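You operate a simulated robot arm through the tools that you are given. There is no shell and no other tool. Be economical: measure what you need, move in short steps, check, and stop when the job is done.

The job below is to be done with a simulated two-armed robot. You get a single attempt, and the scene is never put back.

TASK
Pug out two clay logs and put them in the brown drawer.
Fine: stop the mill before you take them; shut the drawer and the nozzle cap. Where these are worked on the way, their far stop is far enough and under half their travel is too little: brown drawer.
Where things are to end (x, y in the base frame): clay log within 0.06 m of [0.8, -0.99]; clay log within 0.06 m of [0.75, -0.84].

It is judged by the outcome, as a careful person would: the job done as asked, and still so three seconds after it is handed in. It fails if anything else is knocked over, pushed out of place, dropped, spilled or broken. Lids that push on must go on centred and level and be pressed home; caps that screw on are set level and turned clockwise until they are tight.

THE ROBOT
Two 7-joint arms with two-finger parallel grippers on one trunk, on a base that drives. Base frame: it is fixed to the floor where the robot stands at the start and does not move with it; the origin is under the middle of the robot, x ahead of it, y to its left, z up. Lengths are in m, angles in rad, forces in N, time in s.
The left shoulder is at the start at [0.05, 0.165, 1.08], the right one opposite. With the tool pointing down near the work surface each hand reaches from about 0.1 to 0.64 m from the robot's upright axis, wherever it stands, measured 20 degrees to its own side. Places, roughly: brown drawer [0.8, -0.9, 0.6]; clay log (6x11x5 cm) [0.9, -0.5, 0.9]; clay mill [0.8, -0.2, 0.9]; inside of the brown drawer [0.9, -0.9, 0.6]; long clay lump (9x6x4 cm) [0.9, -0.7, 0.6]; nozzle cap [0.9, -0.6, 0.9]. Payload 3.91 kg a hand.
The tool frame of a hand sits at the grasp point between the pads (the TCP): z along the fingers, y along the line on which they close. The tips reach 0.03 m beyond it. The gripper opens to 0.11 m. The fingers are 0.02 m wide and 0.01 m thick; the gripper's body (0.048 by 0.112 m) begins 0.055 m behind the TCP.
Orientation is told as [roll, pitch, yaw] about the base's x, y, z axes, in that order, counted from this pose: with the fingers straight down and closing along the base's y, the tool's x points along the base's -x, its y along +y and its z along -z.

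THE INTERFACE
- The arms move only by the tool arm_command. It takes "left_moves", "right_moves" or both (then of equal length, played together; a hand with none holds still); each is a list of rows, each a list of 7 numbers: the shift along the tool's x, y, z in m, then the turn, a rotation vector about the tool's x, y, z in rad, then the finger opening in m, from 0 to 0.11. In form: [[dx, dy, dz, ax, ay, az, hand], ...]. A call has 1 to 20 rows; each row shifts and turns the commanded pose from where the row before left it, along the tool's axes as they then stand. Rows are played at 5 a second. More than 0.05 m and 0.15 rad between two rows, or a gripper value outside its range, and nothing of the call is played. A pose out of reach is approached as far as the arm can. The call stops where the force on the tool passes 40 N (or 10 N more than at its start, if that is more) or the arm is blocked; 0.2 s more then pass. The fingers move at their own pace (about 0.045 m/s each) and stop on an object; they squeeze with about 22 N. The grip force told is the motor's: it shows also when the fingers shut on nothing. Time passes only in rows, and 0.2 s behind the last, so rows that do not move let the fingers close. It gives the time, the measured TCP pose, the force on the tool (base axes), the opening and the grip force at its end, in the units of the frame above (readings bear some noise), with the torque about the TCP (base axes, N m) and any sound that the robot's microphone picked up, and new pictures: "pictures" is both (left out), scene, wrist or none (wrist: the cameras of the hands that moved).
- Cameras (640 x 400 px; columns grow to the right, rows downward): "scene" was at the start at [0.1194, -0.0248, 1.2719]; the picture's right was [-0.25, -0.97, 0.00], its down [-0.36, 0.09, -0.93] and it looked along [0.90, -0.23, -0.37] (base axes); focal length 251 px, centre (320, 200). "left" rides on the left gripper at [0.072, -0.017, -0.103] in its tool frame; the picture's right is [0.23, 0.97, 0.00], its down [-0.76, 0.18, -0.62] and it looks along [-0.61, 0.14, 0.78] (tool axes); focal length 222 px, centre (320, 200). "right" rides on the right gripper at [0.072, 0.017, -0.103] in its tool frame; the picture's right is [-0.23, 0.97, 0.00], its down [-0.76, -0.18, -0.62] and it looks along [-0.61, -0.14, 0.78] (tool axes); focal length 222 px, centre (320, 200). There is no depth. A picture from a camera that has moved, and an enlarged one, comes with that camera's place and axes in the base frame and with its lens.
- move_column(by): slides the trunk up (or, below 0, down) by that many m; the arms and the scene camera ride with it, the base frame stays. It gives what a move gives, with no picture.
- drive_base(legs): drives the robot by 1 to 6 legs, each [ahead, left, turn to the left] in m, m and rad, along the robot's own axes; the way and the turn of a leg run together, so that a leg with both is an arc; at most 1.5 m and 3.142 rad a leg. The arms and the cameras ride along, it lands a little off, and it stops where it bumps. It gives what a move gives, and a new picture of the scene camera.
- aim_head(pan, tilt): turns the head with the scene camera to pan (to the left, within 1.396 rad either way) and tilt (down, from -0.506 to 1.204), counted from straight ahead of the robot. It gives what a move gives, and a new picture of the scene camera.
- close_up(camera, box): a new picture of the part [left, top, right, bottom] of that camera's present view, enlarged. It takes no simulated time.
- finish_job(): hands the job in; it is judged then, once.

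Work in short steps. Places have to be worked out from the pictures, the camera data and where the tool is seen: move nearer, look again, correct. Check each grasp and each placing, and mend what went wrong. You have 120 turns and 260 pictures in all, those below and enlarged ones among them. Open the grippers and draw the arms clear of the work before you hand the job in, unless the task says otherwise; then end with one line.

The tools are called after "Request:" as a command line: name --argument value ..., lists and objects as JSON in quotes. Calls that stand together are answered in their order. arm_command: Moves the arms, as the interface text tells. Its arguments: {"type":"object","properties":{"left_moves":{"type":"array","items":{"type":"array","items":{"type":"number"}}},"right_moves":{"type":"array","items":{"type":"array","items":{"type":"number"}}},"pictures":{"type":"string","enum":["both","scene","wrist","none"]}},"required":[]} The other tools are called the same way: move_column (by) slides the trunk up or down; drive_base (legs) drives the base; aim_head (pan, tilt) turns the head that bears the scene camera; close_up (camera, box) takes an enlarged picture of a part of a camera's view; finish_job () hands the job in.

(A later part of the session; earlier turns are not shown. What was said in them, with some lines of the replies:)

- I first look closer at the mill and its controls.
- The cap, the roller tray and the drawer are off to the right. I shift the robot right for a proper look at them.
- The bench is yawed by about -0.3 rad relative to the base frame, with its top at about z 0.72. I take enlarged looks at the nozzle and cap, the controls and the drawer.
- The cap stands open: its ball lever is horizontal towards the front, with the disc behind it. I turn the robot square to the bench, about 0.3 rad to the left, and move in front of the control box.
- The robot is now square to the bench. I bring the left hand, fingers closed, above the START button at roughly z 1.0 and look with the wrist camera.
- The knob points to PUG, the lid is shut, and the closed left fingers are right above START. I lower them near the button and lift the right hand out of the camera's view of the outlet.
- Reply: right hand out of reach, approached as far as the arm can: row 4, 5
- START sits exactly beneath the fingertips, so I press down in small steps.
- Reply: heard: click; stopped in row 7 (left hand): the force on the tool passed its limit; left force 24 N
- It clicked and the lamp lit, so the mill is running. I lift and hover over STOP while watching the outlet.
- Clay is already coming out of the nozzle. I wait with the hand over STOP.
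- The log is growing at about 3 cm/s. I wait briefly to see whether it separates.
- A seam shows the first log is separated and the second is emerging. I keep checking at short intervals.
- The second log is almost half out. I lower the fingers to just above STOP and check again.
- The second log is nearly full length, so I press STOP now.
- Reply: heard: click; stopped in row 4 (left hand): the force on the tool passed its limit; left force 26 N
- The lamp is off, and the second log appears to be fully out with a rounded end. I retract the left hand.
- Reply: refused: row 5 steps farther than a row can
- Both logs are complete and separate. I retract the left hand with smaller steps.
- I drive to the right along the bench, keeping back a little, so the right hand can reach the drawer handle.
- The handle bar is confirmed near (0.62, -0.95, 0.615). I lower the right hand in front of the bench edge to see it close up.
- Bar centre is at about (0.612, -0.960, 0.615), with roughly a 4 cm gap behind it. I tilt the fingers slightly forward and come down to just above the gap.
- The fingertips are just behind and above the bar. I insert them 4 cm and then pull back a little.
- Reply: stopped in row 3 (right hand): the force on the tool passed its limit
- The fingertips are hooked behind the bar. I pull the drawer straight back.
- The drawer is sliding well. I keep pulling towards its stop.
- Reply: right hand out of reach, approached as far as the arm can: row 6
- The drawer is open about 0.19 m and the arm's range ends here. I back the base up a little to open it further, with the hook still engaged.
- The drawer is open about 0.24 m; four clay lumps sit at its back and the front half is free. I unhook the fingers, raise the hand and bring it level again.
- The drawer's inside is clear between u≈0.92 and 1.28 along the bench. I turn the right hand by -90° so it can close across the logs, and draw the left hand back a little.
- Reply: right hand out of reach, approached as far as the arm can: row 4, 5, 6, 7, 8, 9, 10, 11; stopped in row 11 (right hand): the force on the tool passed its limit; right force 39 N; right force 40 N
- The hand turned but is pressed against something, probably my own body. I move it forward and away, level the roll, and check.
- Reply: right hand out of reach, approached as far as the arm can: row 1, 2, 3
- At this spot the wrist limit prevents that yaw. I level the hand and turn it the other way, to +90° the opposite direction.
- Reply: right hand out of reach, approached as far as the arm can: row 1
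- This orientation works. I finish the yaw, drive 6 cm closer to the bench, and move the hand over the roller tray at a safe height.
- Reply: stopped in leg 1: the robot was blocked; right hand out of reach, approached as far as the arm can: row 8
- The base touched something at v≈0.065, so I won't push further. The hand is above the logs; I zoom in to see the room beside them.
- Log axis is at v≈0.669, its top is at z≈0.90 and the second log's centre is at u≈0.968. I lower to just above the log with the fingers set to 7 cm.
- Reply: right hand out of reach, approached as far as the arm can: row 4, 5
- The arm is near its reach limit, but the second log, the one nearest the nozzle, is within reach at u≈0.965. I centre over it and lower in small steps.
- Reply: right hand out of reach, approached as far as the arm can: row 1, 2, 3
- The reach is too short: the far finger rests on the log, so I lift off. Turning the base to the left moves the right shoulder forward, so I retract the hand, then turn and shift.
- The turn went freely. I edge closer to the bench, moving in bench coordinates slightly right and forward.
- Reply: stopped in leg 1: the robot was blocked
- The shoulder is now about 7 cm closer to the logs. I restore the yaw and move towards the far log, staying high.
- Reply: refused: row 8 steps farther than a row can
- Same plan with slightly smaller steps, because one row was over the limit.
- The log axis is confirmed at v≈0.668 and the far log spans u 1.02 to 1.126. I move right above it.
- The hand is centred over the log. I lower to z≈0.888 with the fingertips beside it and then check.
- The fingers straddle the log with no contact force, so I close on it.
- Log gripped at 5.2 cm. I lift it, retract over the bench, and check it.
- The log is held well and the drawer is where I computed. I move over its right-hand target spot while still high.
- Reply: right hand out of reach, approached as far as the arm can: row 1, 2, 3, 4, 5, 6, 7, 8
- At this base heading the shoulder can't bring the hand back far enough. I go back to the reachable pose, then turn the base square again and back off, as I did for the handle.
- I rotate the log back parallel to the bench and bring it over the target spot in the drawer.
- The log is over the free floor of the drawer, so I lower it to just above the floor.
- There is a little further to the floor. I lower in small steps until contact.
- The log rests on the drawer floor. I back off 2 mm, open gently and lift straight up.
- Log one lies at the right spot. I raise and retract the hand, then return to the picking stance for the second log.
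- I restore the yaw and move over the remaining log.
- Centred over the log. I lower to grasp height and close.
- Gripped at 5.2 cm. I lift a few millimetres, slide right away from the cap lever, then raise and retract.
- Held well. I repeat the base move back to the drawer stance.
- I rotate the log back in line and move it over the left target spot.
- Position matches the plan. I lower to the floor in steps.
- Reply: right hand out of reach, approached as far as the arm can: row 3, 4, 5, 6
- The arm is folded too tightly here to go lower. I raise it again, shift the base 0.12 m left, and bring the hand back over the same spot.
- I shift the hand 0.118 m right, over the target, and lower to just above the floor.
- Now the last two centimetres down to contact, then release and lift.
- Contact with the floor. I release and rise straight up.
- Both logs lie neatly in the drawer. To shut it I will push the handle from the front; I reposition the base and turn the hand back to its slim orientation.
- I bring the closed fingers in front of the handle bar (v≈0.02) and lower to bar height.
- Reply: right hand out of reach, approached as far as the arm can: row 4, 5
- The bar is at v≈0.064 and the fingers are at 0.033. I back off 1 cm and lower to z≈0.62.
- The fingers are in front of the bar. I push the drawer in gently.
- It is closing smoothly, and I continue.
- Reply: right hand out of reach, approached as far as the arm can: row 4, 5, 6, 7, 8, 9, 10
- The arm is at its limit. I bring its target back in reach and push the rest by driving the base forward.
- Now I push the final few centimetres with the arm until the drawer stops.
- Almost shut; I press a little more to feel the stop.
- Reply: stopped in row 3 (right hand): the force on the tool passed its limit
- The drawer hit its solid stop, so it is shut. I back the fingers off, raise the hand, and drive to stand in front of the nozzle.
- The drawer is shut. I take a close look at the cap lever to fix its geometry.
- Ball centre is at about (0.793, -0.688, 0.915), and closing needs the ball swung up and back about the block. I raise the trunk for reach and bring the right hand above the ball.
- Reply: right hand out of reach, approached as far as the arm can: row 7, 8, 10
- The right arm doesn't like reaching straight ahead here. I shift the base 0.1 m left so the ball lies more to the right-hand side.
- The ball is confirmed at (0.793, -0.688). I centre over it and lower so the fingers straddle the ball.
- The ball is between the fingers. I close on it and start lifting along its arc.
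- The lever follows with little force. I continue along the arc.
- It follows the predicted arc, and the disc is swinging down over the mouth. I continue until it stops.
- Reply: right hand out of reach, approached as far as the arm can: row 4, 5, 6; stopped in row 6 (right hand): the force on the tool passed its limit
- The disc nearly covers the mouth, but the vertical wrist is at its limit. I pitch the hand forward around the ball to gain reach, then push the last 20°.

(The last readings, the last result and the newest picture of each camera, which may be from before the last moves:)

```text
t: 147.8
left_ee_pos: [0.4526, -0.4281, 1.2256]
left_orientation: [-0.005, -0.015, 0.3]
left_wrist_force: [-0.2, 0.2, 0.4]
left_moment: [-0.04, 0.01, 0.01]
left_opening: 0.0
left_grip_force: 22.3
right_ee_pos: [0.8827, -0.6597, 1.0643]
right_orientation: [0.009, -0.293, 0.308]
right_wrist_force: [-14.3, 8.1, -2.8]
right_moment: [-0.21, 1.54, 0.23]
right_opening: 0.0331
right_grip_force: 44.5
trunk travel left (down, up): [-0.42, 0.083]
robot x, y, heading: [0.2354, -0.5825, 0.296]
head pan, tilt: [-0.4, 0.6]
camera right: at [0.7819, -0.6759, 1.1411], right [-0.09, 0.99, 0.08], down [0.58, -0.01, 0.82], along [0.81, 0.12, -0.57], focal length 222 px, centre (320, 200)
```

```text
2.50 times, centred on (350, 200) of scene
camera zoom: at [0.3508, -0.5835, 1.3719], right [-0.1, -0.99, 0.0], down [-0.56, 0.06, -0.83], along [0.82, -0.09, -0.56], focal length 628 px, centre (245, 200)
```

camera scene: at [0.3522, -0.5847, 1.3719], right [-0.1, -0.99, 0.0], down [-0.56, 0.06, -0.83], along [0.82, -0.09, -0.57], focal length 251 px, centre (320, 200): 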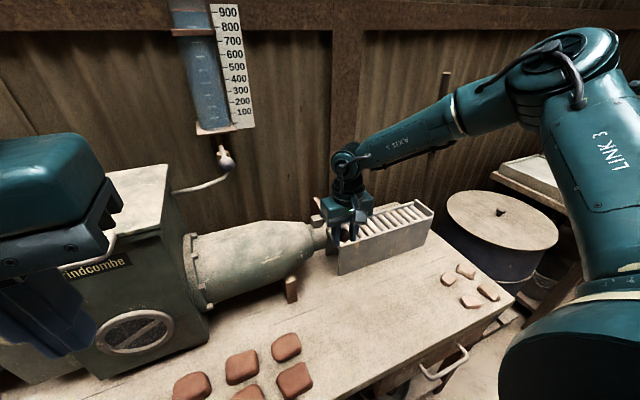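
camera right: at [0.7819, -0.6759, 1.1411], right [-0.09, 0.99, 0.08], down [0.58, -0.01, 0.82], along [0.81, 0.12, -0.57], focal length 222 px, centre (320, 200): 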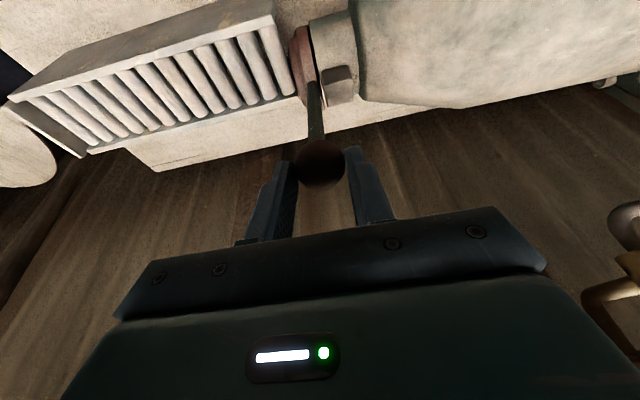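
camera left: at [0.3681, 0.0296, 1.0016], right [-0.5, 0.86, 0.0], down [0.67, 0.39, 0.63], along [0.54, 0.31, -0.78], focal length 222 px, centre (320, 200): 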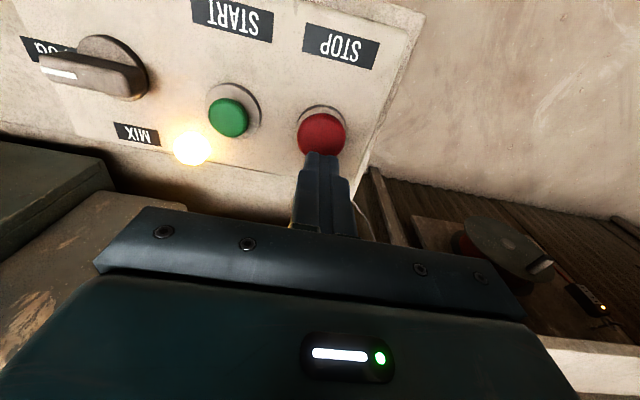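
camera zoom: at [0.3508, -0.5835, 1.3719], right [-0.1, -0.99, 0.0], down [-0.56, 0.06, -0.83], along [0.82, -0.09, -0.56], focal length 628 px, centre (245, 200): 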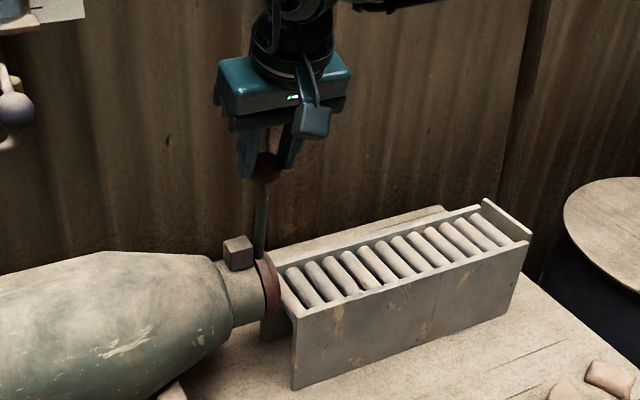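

The disc now looks centred over the mouth and resistance has risen. I push slightly more to make sure it is at its stop.

Request:
arm_command --right_moves '[[-0.006, 0, 0.0012, 0, 0, 0, 0.015], [-0.006, 0, 0.0014, 0, 0, 0, 0.015], [-0.006, 0, 0.0016, 0, 0, 0, 0.015], [0, 0, 0, 0, 0, 0, 0.015]]' --pictures "wrist"

Request:
close_up --camera "scene" --box '[290, 150, 400, 250]'

```text
t: 148.8
left_ee_pos: [0.4502, -0.429, 1.2265]
left_orientation: [-0.005, -0.017, 0.301]
left_wrist_force: [-0.2, -0.6, 0.0]
left_moment: [0.0, 0.01, 0.01]
left_opening: 0.0
left_grip_force: 21.8
right_ee_pos: [0.8984, -0.6552, 1.065]
right_orientation: [0.011, -0.294, 0.309]
right_wrist_force: [-29.1, 2.0, 0.3]
right_moment: [0.06, 0.56, 0.14]
right_opening: 0.033
right_grip_force: 45.0
trunk travel left (down, up): [-0.42, 0.083]
robot x, y, heading: [0.2344, -0.5846, 0.298]
head pan, tilt: [-0.4, 0.6]
camera right: at [0.797, -0.6711, 1.1427], right [-0.09, 0.99, 0.08], down [0.58, -0.01, 0.81], along [0.81, 0.12, -0.58], focal length 222 px, centre (320, 200)
```

right: 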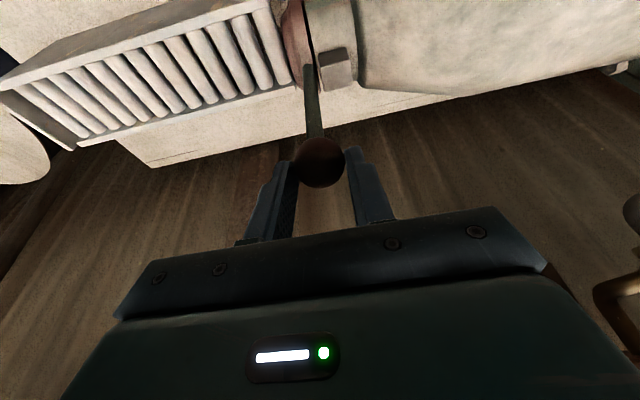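

```text
4.00 times, centred on (345, 200) of scene
camera zoom: at [0.3481, -0.5844, 1.3722], right [-0.1, -0.99, 0.0], down [-0.56, 0.06, -0.83], along [0.82, -0.09, -0.56], focal length 1005 px, centre (220, 200)
```

zoom: 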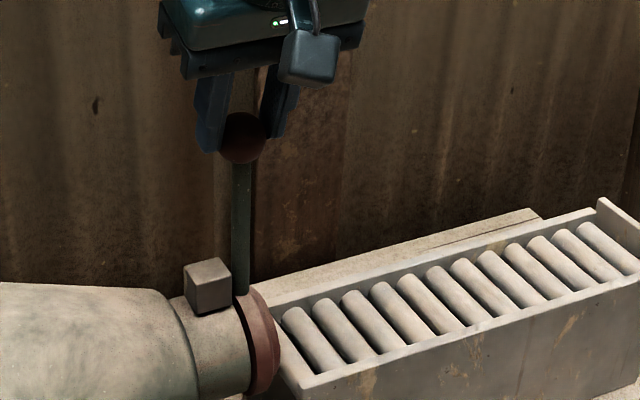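

The lever is upright and the disc covers the mouth. I give one more small nudge to verify it is against the stop.

Request:
arm_command --right_moves '[[-0.005, 0, 0.0016, 0, 0, 0, 0.015], [-0.005, 0, 0.0018, 0, 0, 0, 0.015], [0, 0, 0, 0, 0, 0, 0.015]]' --pictures "none"

Request:
close_up --camera "scene" --box '[290, 150, 400, 250]'

```text
t: 149.6
left_ee_pos: [0.4519, -0.4291, 1.2259]
left_orientation: [-0.004, -0.015, 0.3]
left_wrist_force: [-0.5, -0.7, -0.4]
left_moment: [0.02, 0.0, 0.0]
left_opening: 0.0
left_grip_force: 21.8
right_ee_pos: [0.9148, -0.6542, 1.0656]
right_orientation: [0.01, -0.305, 0.303]
right_wrist_force: [0.4, 0.8, 1.1]
right_moment: [0.07, -0.09, -0.02]
right_opening: 0.0155
right_grip_force: 0.1
trunk travel left (down, up): [-0.42, 0.083]
robot x, y, heading: [0.2354, -0.5802, 0.3]
head pan, tilt: [-0.4, 0.6]
```

```text
4.00 times, centred on (345, 200) of scene
camera zoom: at [0.352, -0.585, 1.3719], right [-0.1, -0.99, 0.0], down [-0.56, 0.06, -0.83], along [0.82, -0.08, -0.56], focal length 1005 px, centre (220, 200)
```

zoom: 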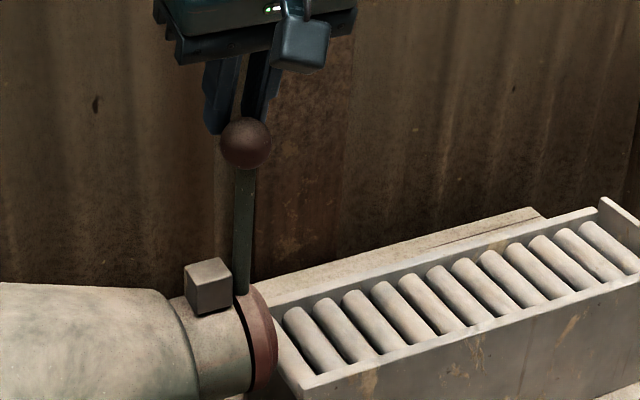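

The fingers slid off the ball against a firm stop, with the lever upright and the cap shut. I open wide and lift straight up so the ball isn't dragged back.

Request:
arm_command --right_moves '[[0, 0, 0, 0, 0, 0, 0.09], [0, 0, 0, 0, 0, 0, 0.09], [0, 0, 0, 0, 0, 0, 0.09], [0, 0, 0, 0, 0, 0, 0.09], [-0.006, 0, -0.019, 0, 0, 0, 0.09], [-0.009, 0, -0.029, 0, 0, 0, 0.09], [-0.009, 0, -0.029, 0, 0, 0, 0.09], [0, 0, 0, 0, 0, 0, 0.09]]' --pictures "both"

Request:
close_up --camera "scene" --box '[290, 130, 400, 250]'

```text
t: 151.4
left_ee_pos: [0.4533, -0.4305, 1.2257]
left_orientation: [-0.003, -0.013, 0.3]
left_wrist_force: [0.6, -0.3, 1.2]
left_moment: [-0.01, 0.01, 0.0]
left_opening: 0.0
left_grip_force: 22.1
right_ee_pos: [0.9126, -0.6507, 1.1467]
right_orientation: [0.01, -0.297, 0.309]
right_wrist_force: [-0.1, 0.6, 0.6]
right_moment: [0.03, 0.01, 0.02]
right_opening: 0.0899
right_grip_force: 0.1
trunk travel left (down, up): [-0.42, 0.083]
robot x, y, heading: [0.2343, -0.5794, 0.292]
head pan, tilt: [-0.4, 0.6]
camera scene: at [0.3522, -0.5847, 1.3718], right [-0.1, -0.99, 0.0], down [-0.56, 0.06, -0.82], along [0.82, -0.08, -0.57], focal length 251 px, centre (320, 200)
camera right: at [0.8116, -0.6668, 1.2234], right [-0.09, 0.99, 0.08], down [0.58, -0.01, 0.82], along [0.81, 0.12, -0.57], focal length 222 px, centre (320, 200)
```

scene: 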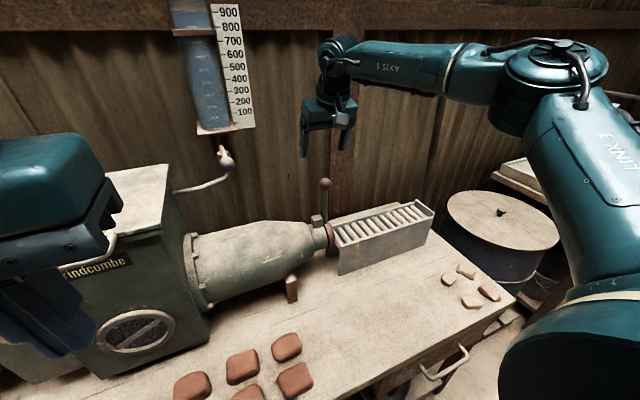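
right: 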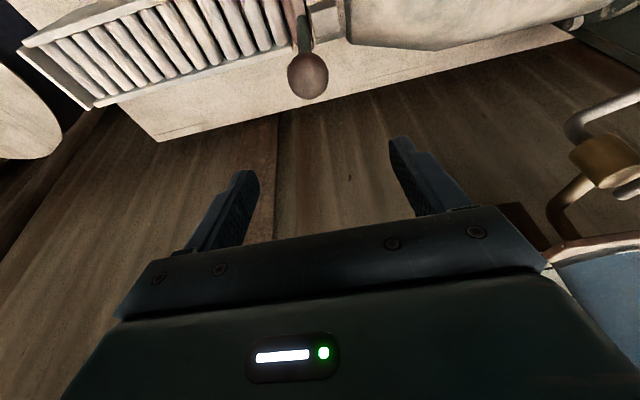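

```text
3.33 times, centred on (345, 190) of scene
camera zoom: at [0.3522, -0.5847, 1.3718], right [-0.1, -0.99, 0.0], down [-0.56, 0.06, -0.82], along [0.82, -0.08, -0.57], focal length 838 px, centre (237, 233)
```

zoom: 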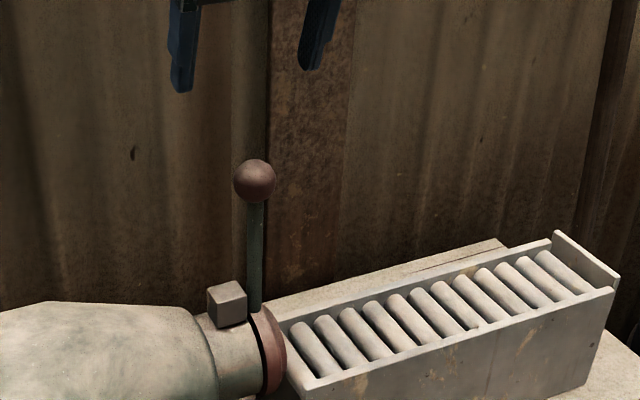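

The lever stands upright and the disc covers the nozzle. I retract the hand well clear, level it, and inspect the result.

Request:
arm_command --right_moves '[[0.03, 0, -0.02, 0, 0.1, 0, 0.09], [0.04, 0, -0.005, 0, 0.1, 0, 0.09], [0.04, 0, 0, 0, 0.1, 0, 0.09], [0.045, 0, 0, 0, 0, 0, 0.09], [0.045, 0, 0, 0, 0, 0, 0.09], [0.045, 0, 0, 0, 0, 0, 0.11], [0.045, -0.01, 0, 0, 0, 0, 0.11], [0, 0, 0, 0, 0, 0, 0.11]]' --left_moves '[[0, 0, 0, 0, 0, 0, 0.05], [0, 0, 0, 0, 0, 0, 0.11], [0, 0, 0, 0, 0, 0, 0.11], [0, 0, 0, 0, 0, 0, 0.11], [0, 0, 0, 0, 0, 0, 0.11], [0, 0, 0, 0, 0, 0, 0.11], [0, 0, 0, 0, 0, 0, 0.11], [0, 0, 0, 0, 0, 0, 0.11]]' --pictures "none"

Request:
drive_base --legs '[[-0.25, 0, 0], [0, -0.3, 0]]'

Request:
aim_head --pan 0.0 --tilt 0.6

```text
t: 153.2
left_ee_pos: [0.4538, -0.4294, 1.2244]
left_orientation: [-0.004, -0.014, 0.301]
left_wrist_force: [-0.4, 0.3, 0.0]
left_moment: [0.02, 0.0, -0.02]
left_opening: 0.11
left_grip_force: 0.0
right_ee_pos: [0.6334, -0.7506, 1.1501]
right_orientation: [0.01, 0.002, 0.309]
right_wrist_force: [0.1, 0.3, 0.4]
right_moment: [-0.02, 0.0, 0.01]
right_opening: 0.1102
right_grip_force: 0.1
trunk travel left (down, up): [-0.42, 0.083]
robot x, y, heading: [0.2389, -0.5818, 0.301]
head pan, tilt: [-0.4, 0.6]
```

```text
t: 156.7
left_ee_pos: [0.3019, -0.7934, 1.2256]
left_orientation: [-0.004, -0.013, 0.304]
left_wrist_force: [0.1, 0.4, -0.7]
left_moment: [0.02, -0.01, -0.03]
left_opening: 0.1097
left_grip_force: 0.0
right_ee_pos: [0.4845, -1.1134, 1.1499]
right_orientation: [0.009, 0.003, 0.314]
right_wrist_force: [0.4, 0.2, -0.1]
right_moment: [0.02, -0.01, -0.05]
right_opening: 0.11
right_grip_force: 0.1
trunk travel left (down, up): [-0.42, 0.083]
robot x, y, heading: [0.088, -0.9492, 0.299]
head pan, tilt: [-0.4, 0.6]
camera scene: at [0.2014, -0.9485, 1.3718], right [-0.1, -0.99, 0.0], down [-0.56, 0.06, -0.82], along [0.82, -0.08, -0.57], focal length 251 px, centre (320, 200)
```

scene: 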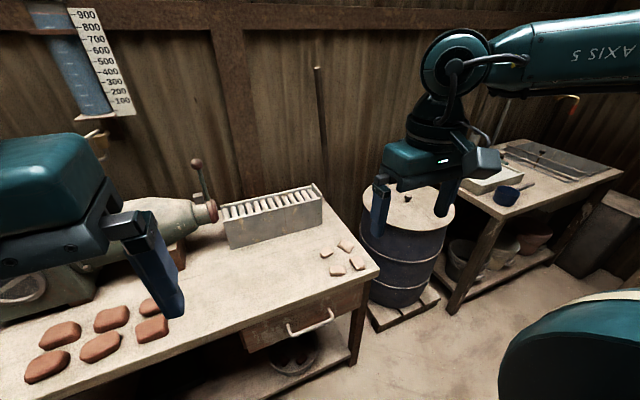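

```text
t: 157.6
left_ee_pos: [0.301, -0.7921, 1.2254]
left_orientation: [-0.002, -0.014, 0.304]
left_wrist_force: [-0.3, 0.3, 1.3]
left_moment: [0.0, 0.01, 0.03]
left_opening: 0.11
left_grip_force: 0.1
right_ee_pos: [0.4848, -1.1141, 1.1497]
right_orientation: [0.011, 0.004, 0.313]
right_wrist_force: [0.0, -0.2, -0.1]
right_moment: [0.0, -0.03, -0.02]
right_opening: 0.11
right_grip_force: 0.1
trunk travel left (down, up): [-0.42, 0.083]
robot x, y, heading: [0.0868, -0.9466, 0.301]
head pan, tilt: [0.0, 0.6]
camera scene: at [0.1977, -0.9131, 1.3718], right [0.29, -0.96, 0.0], down [-0.54, -0.17, -0.83], along [0.79, 0.24, -0.56], focal length 251 px, centre (320, 200)
```

scene: 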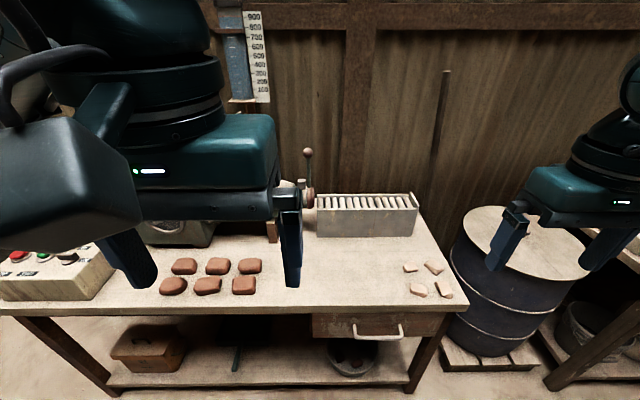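

Request:
close_up --camera "scene" --box '[270, 140, 370, 240]'

Request:
close_up --camera "scene" --box '[290, 270, 470, 390]'

```text
4.00 times, centred on (320, 190) of scene
camera zoom: at [0.1977, -0.9131, 1.3718], right [0.29, -0.96, 0.0], down [-0.54, -0.17, -0.83], along [0.79, 0.24, -0.56], focal length 1005 px, centre (320, 240)
```

zoom: 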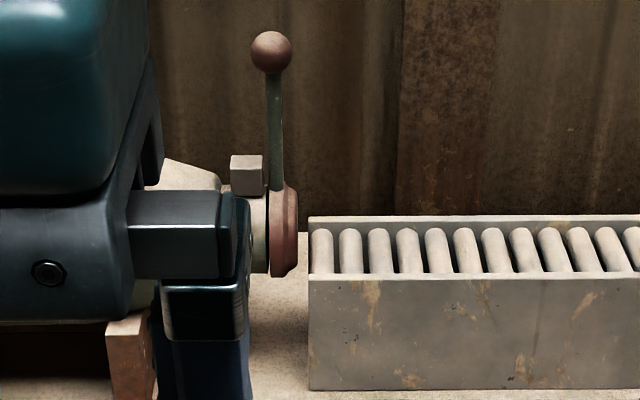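

```text
3.33 times, centred on (380, 330) of scene
camera zoom: at [0.1977, -0.9131, 1.3718], right [0.29, -0.96, 0.0], down [-0.54, -0.17, -0.83], along [0.79, 0.24, -0.56], focal length 838 px, centre (120, -233)
```

zoom: 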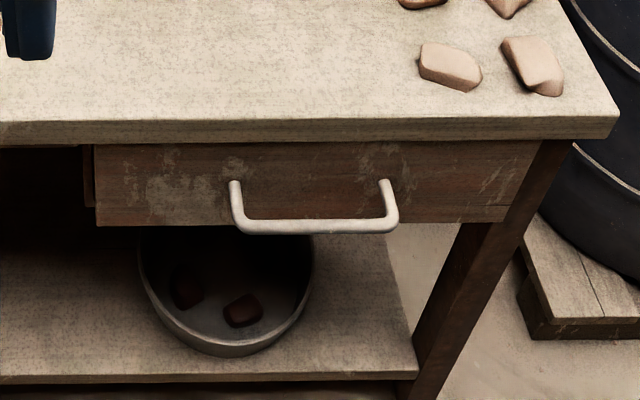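

The cap is shut, the drawer is flush, the mill is off, and both arms are open and clear, so I hand in.

Request:
finish_job

```text
The job is handed in.
```

I pugged out two clay logs, stopped the mill before taking them, and put both in the brown drawer. The drawer and the nozzle cap are shut. I didn't reopen the drawer to check the logs' final positions; I worked those out from where I set them down, and they had not shifted when last seen halfway through closing.
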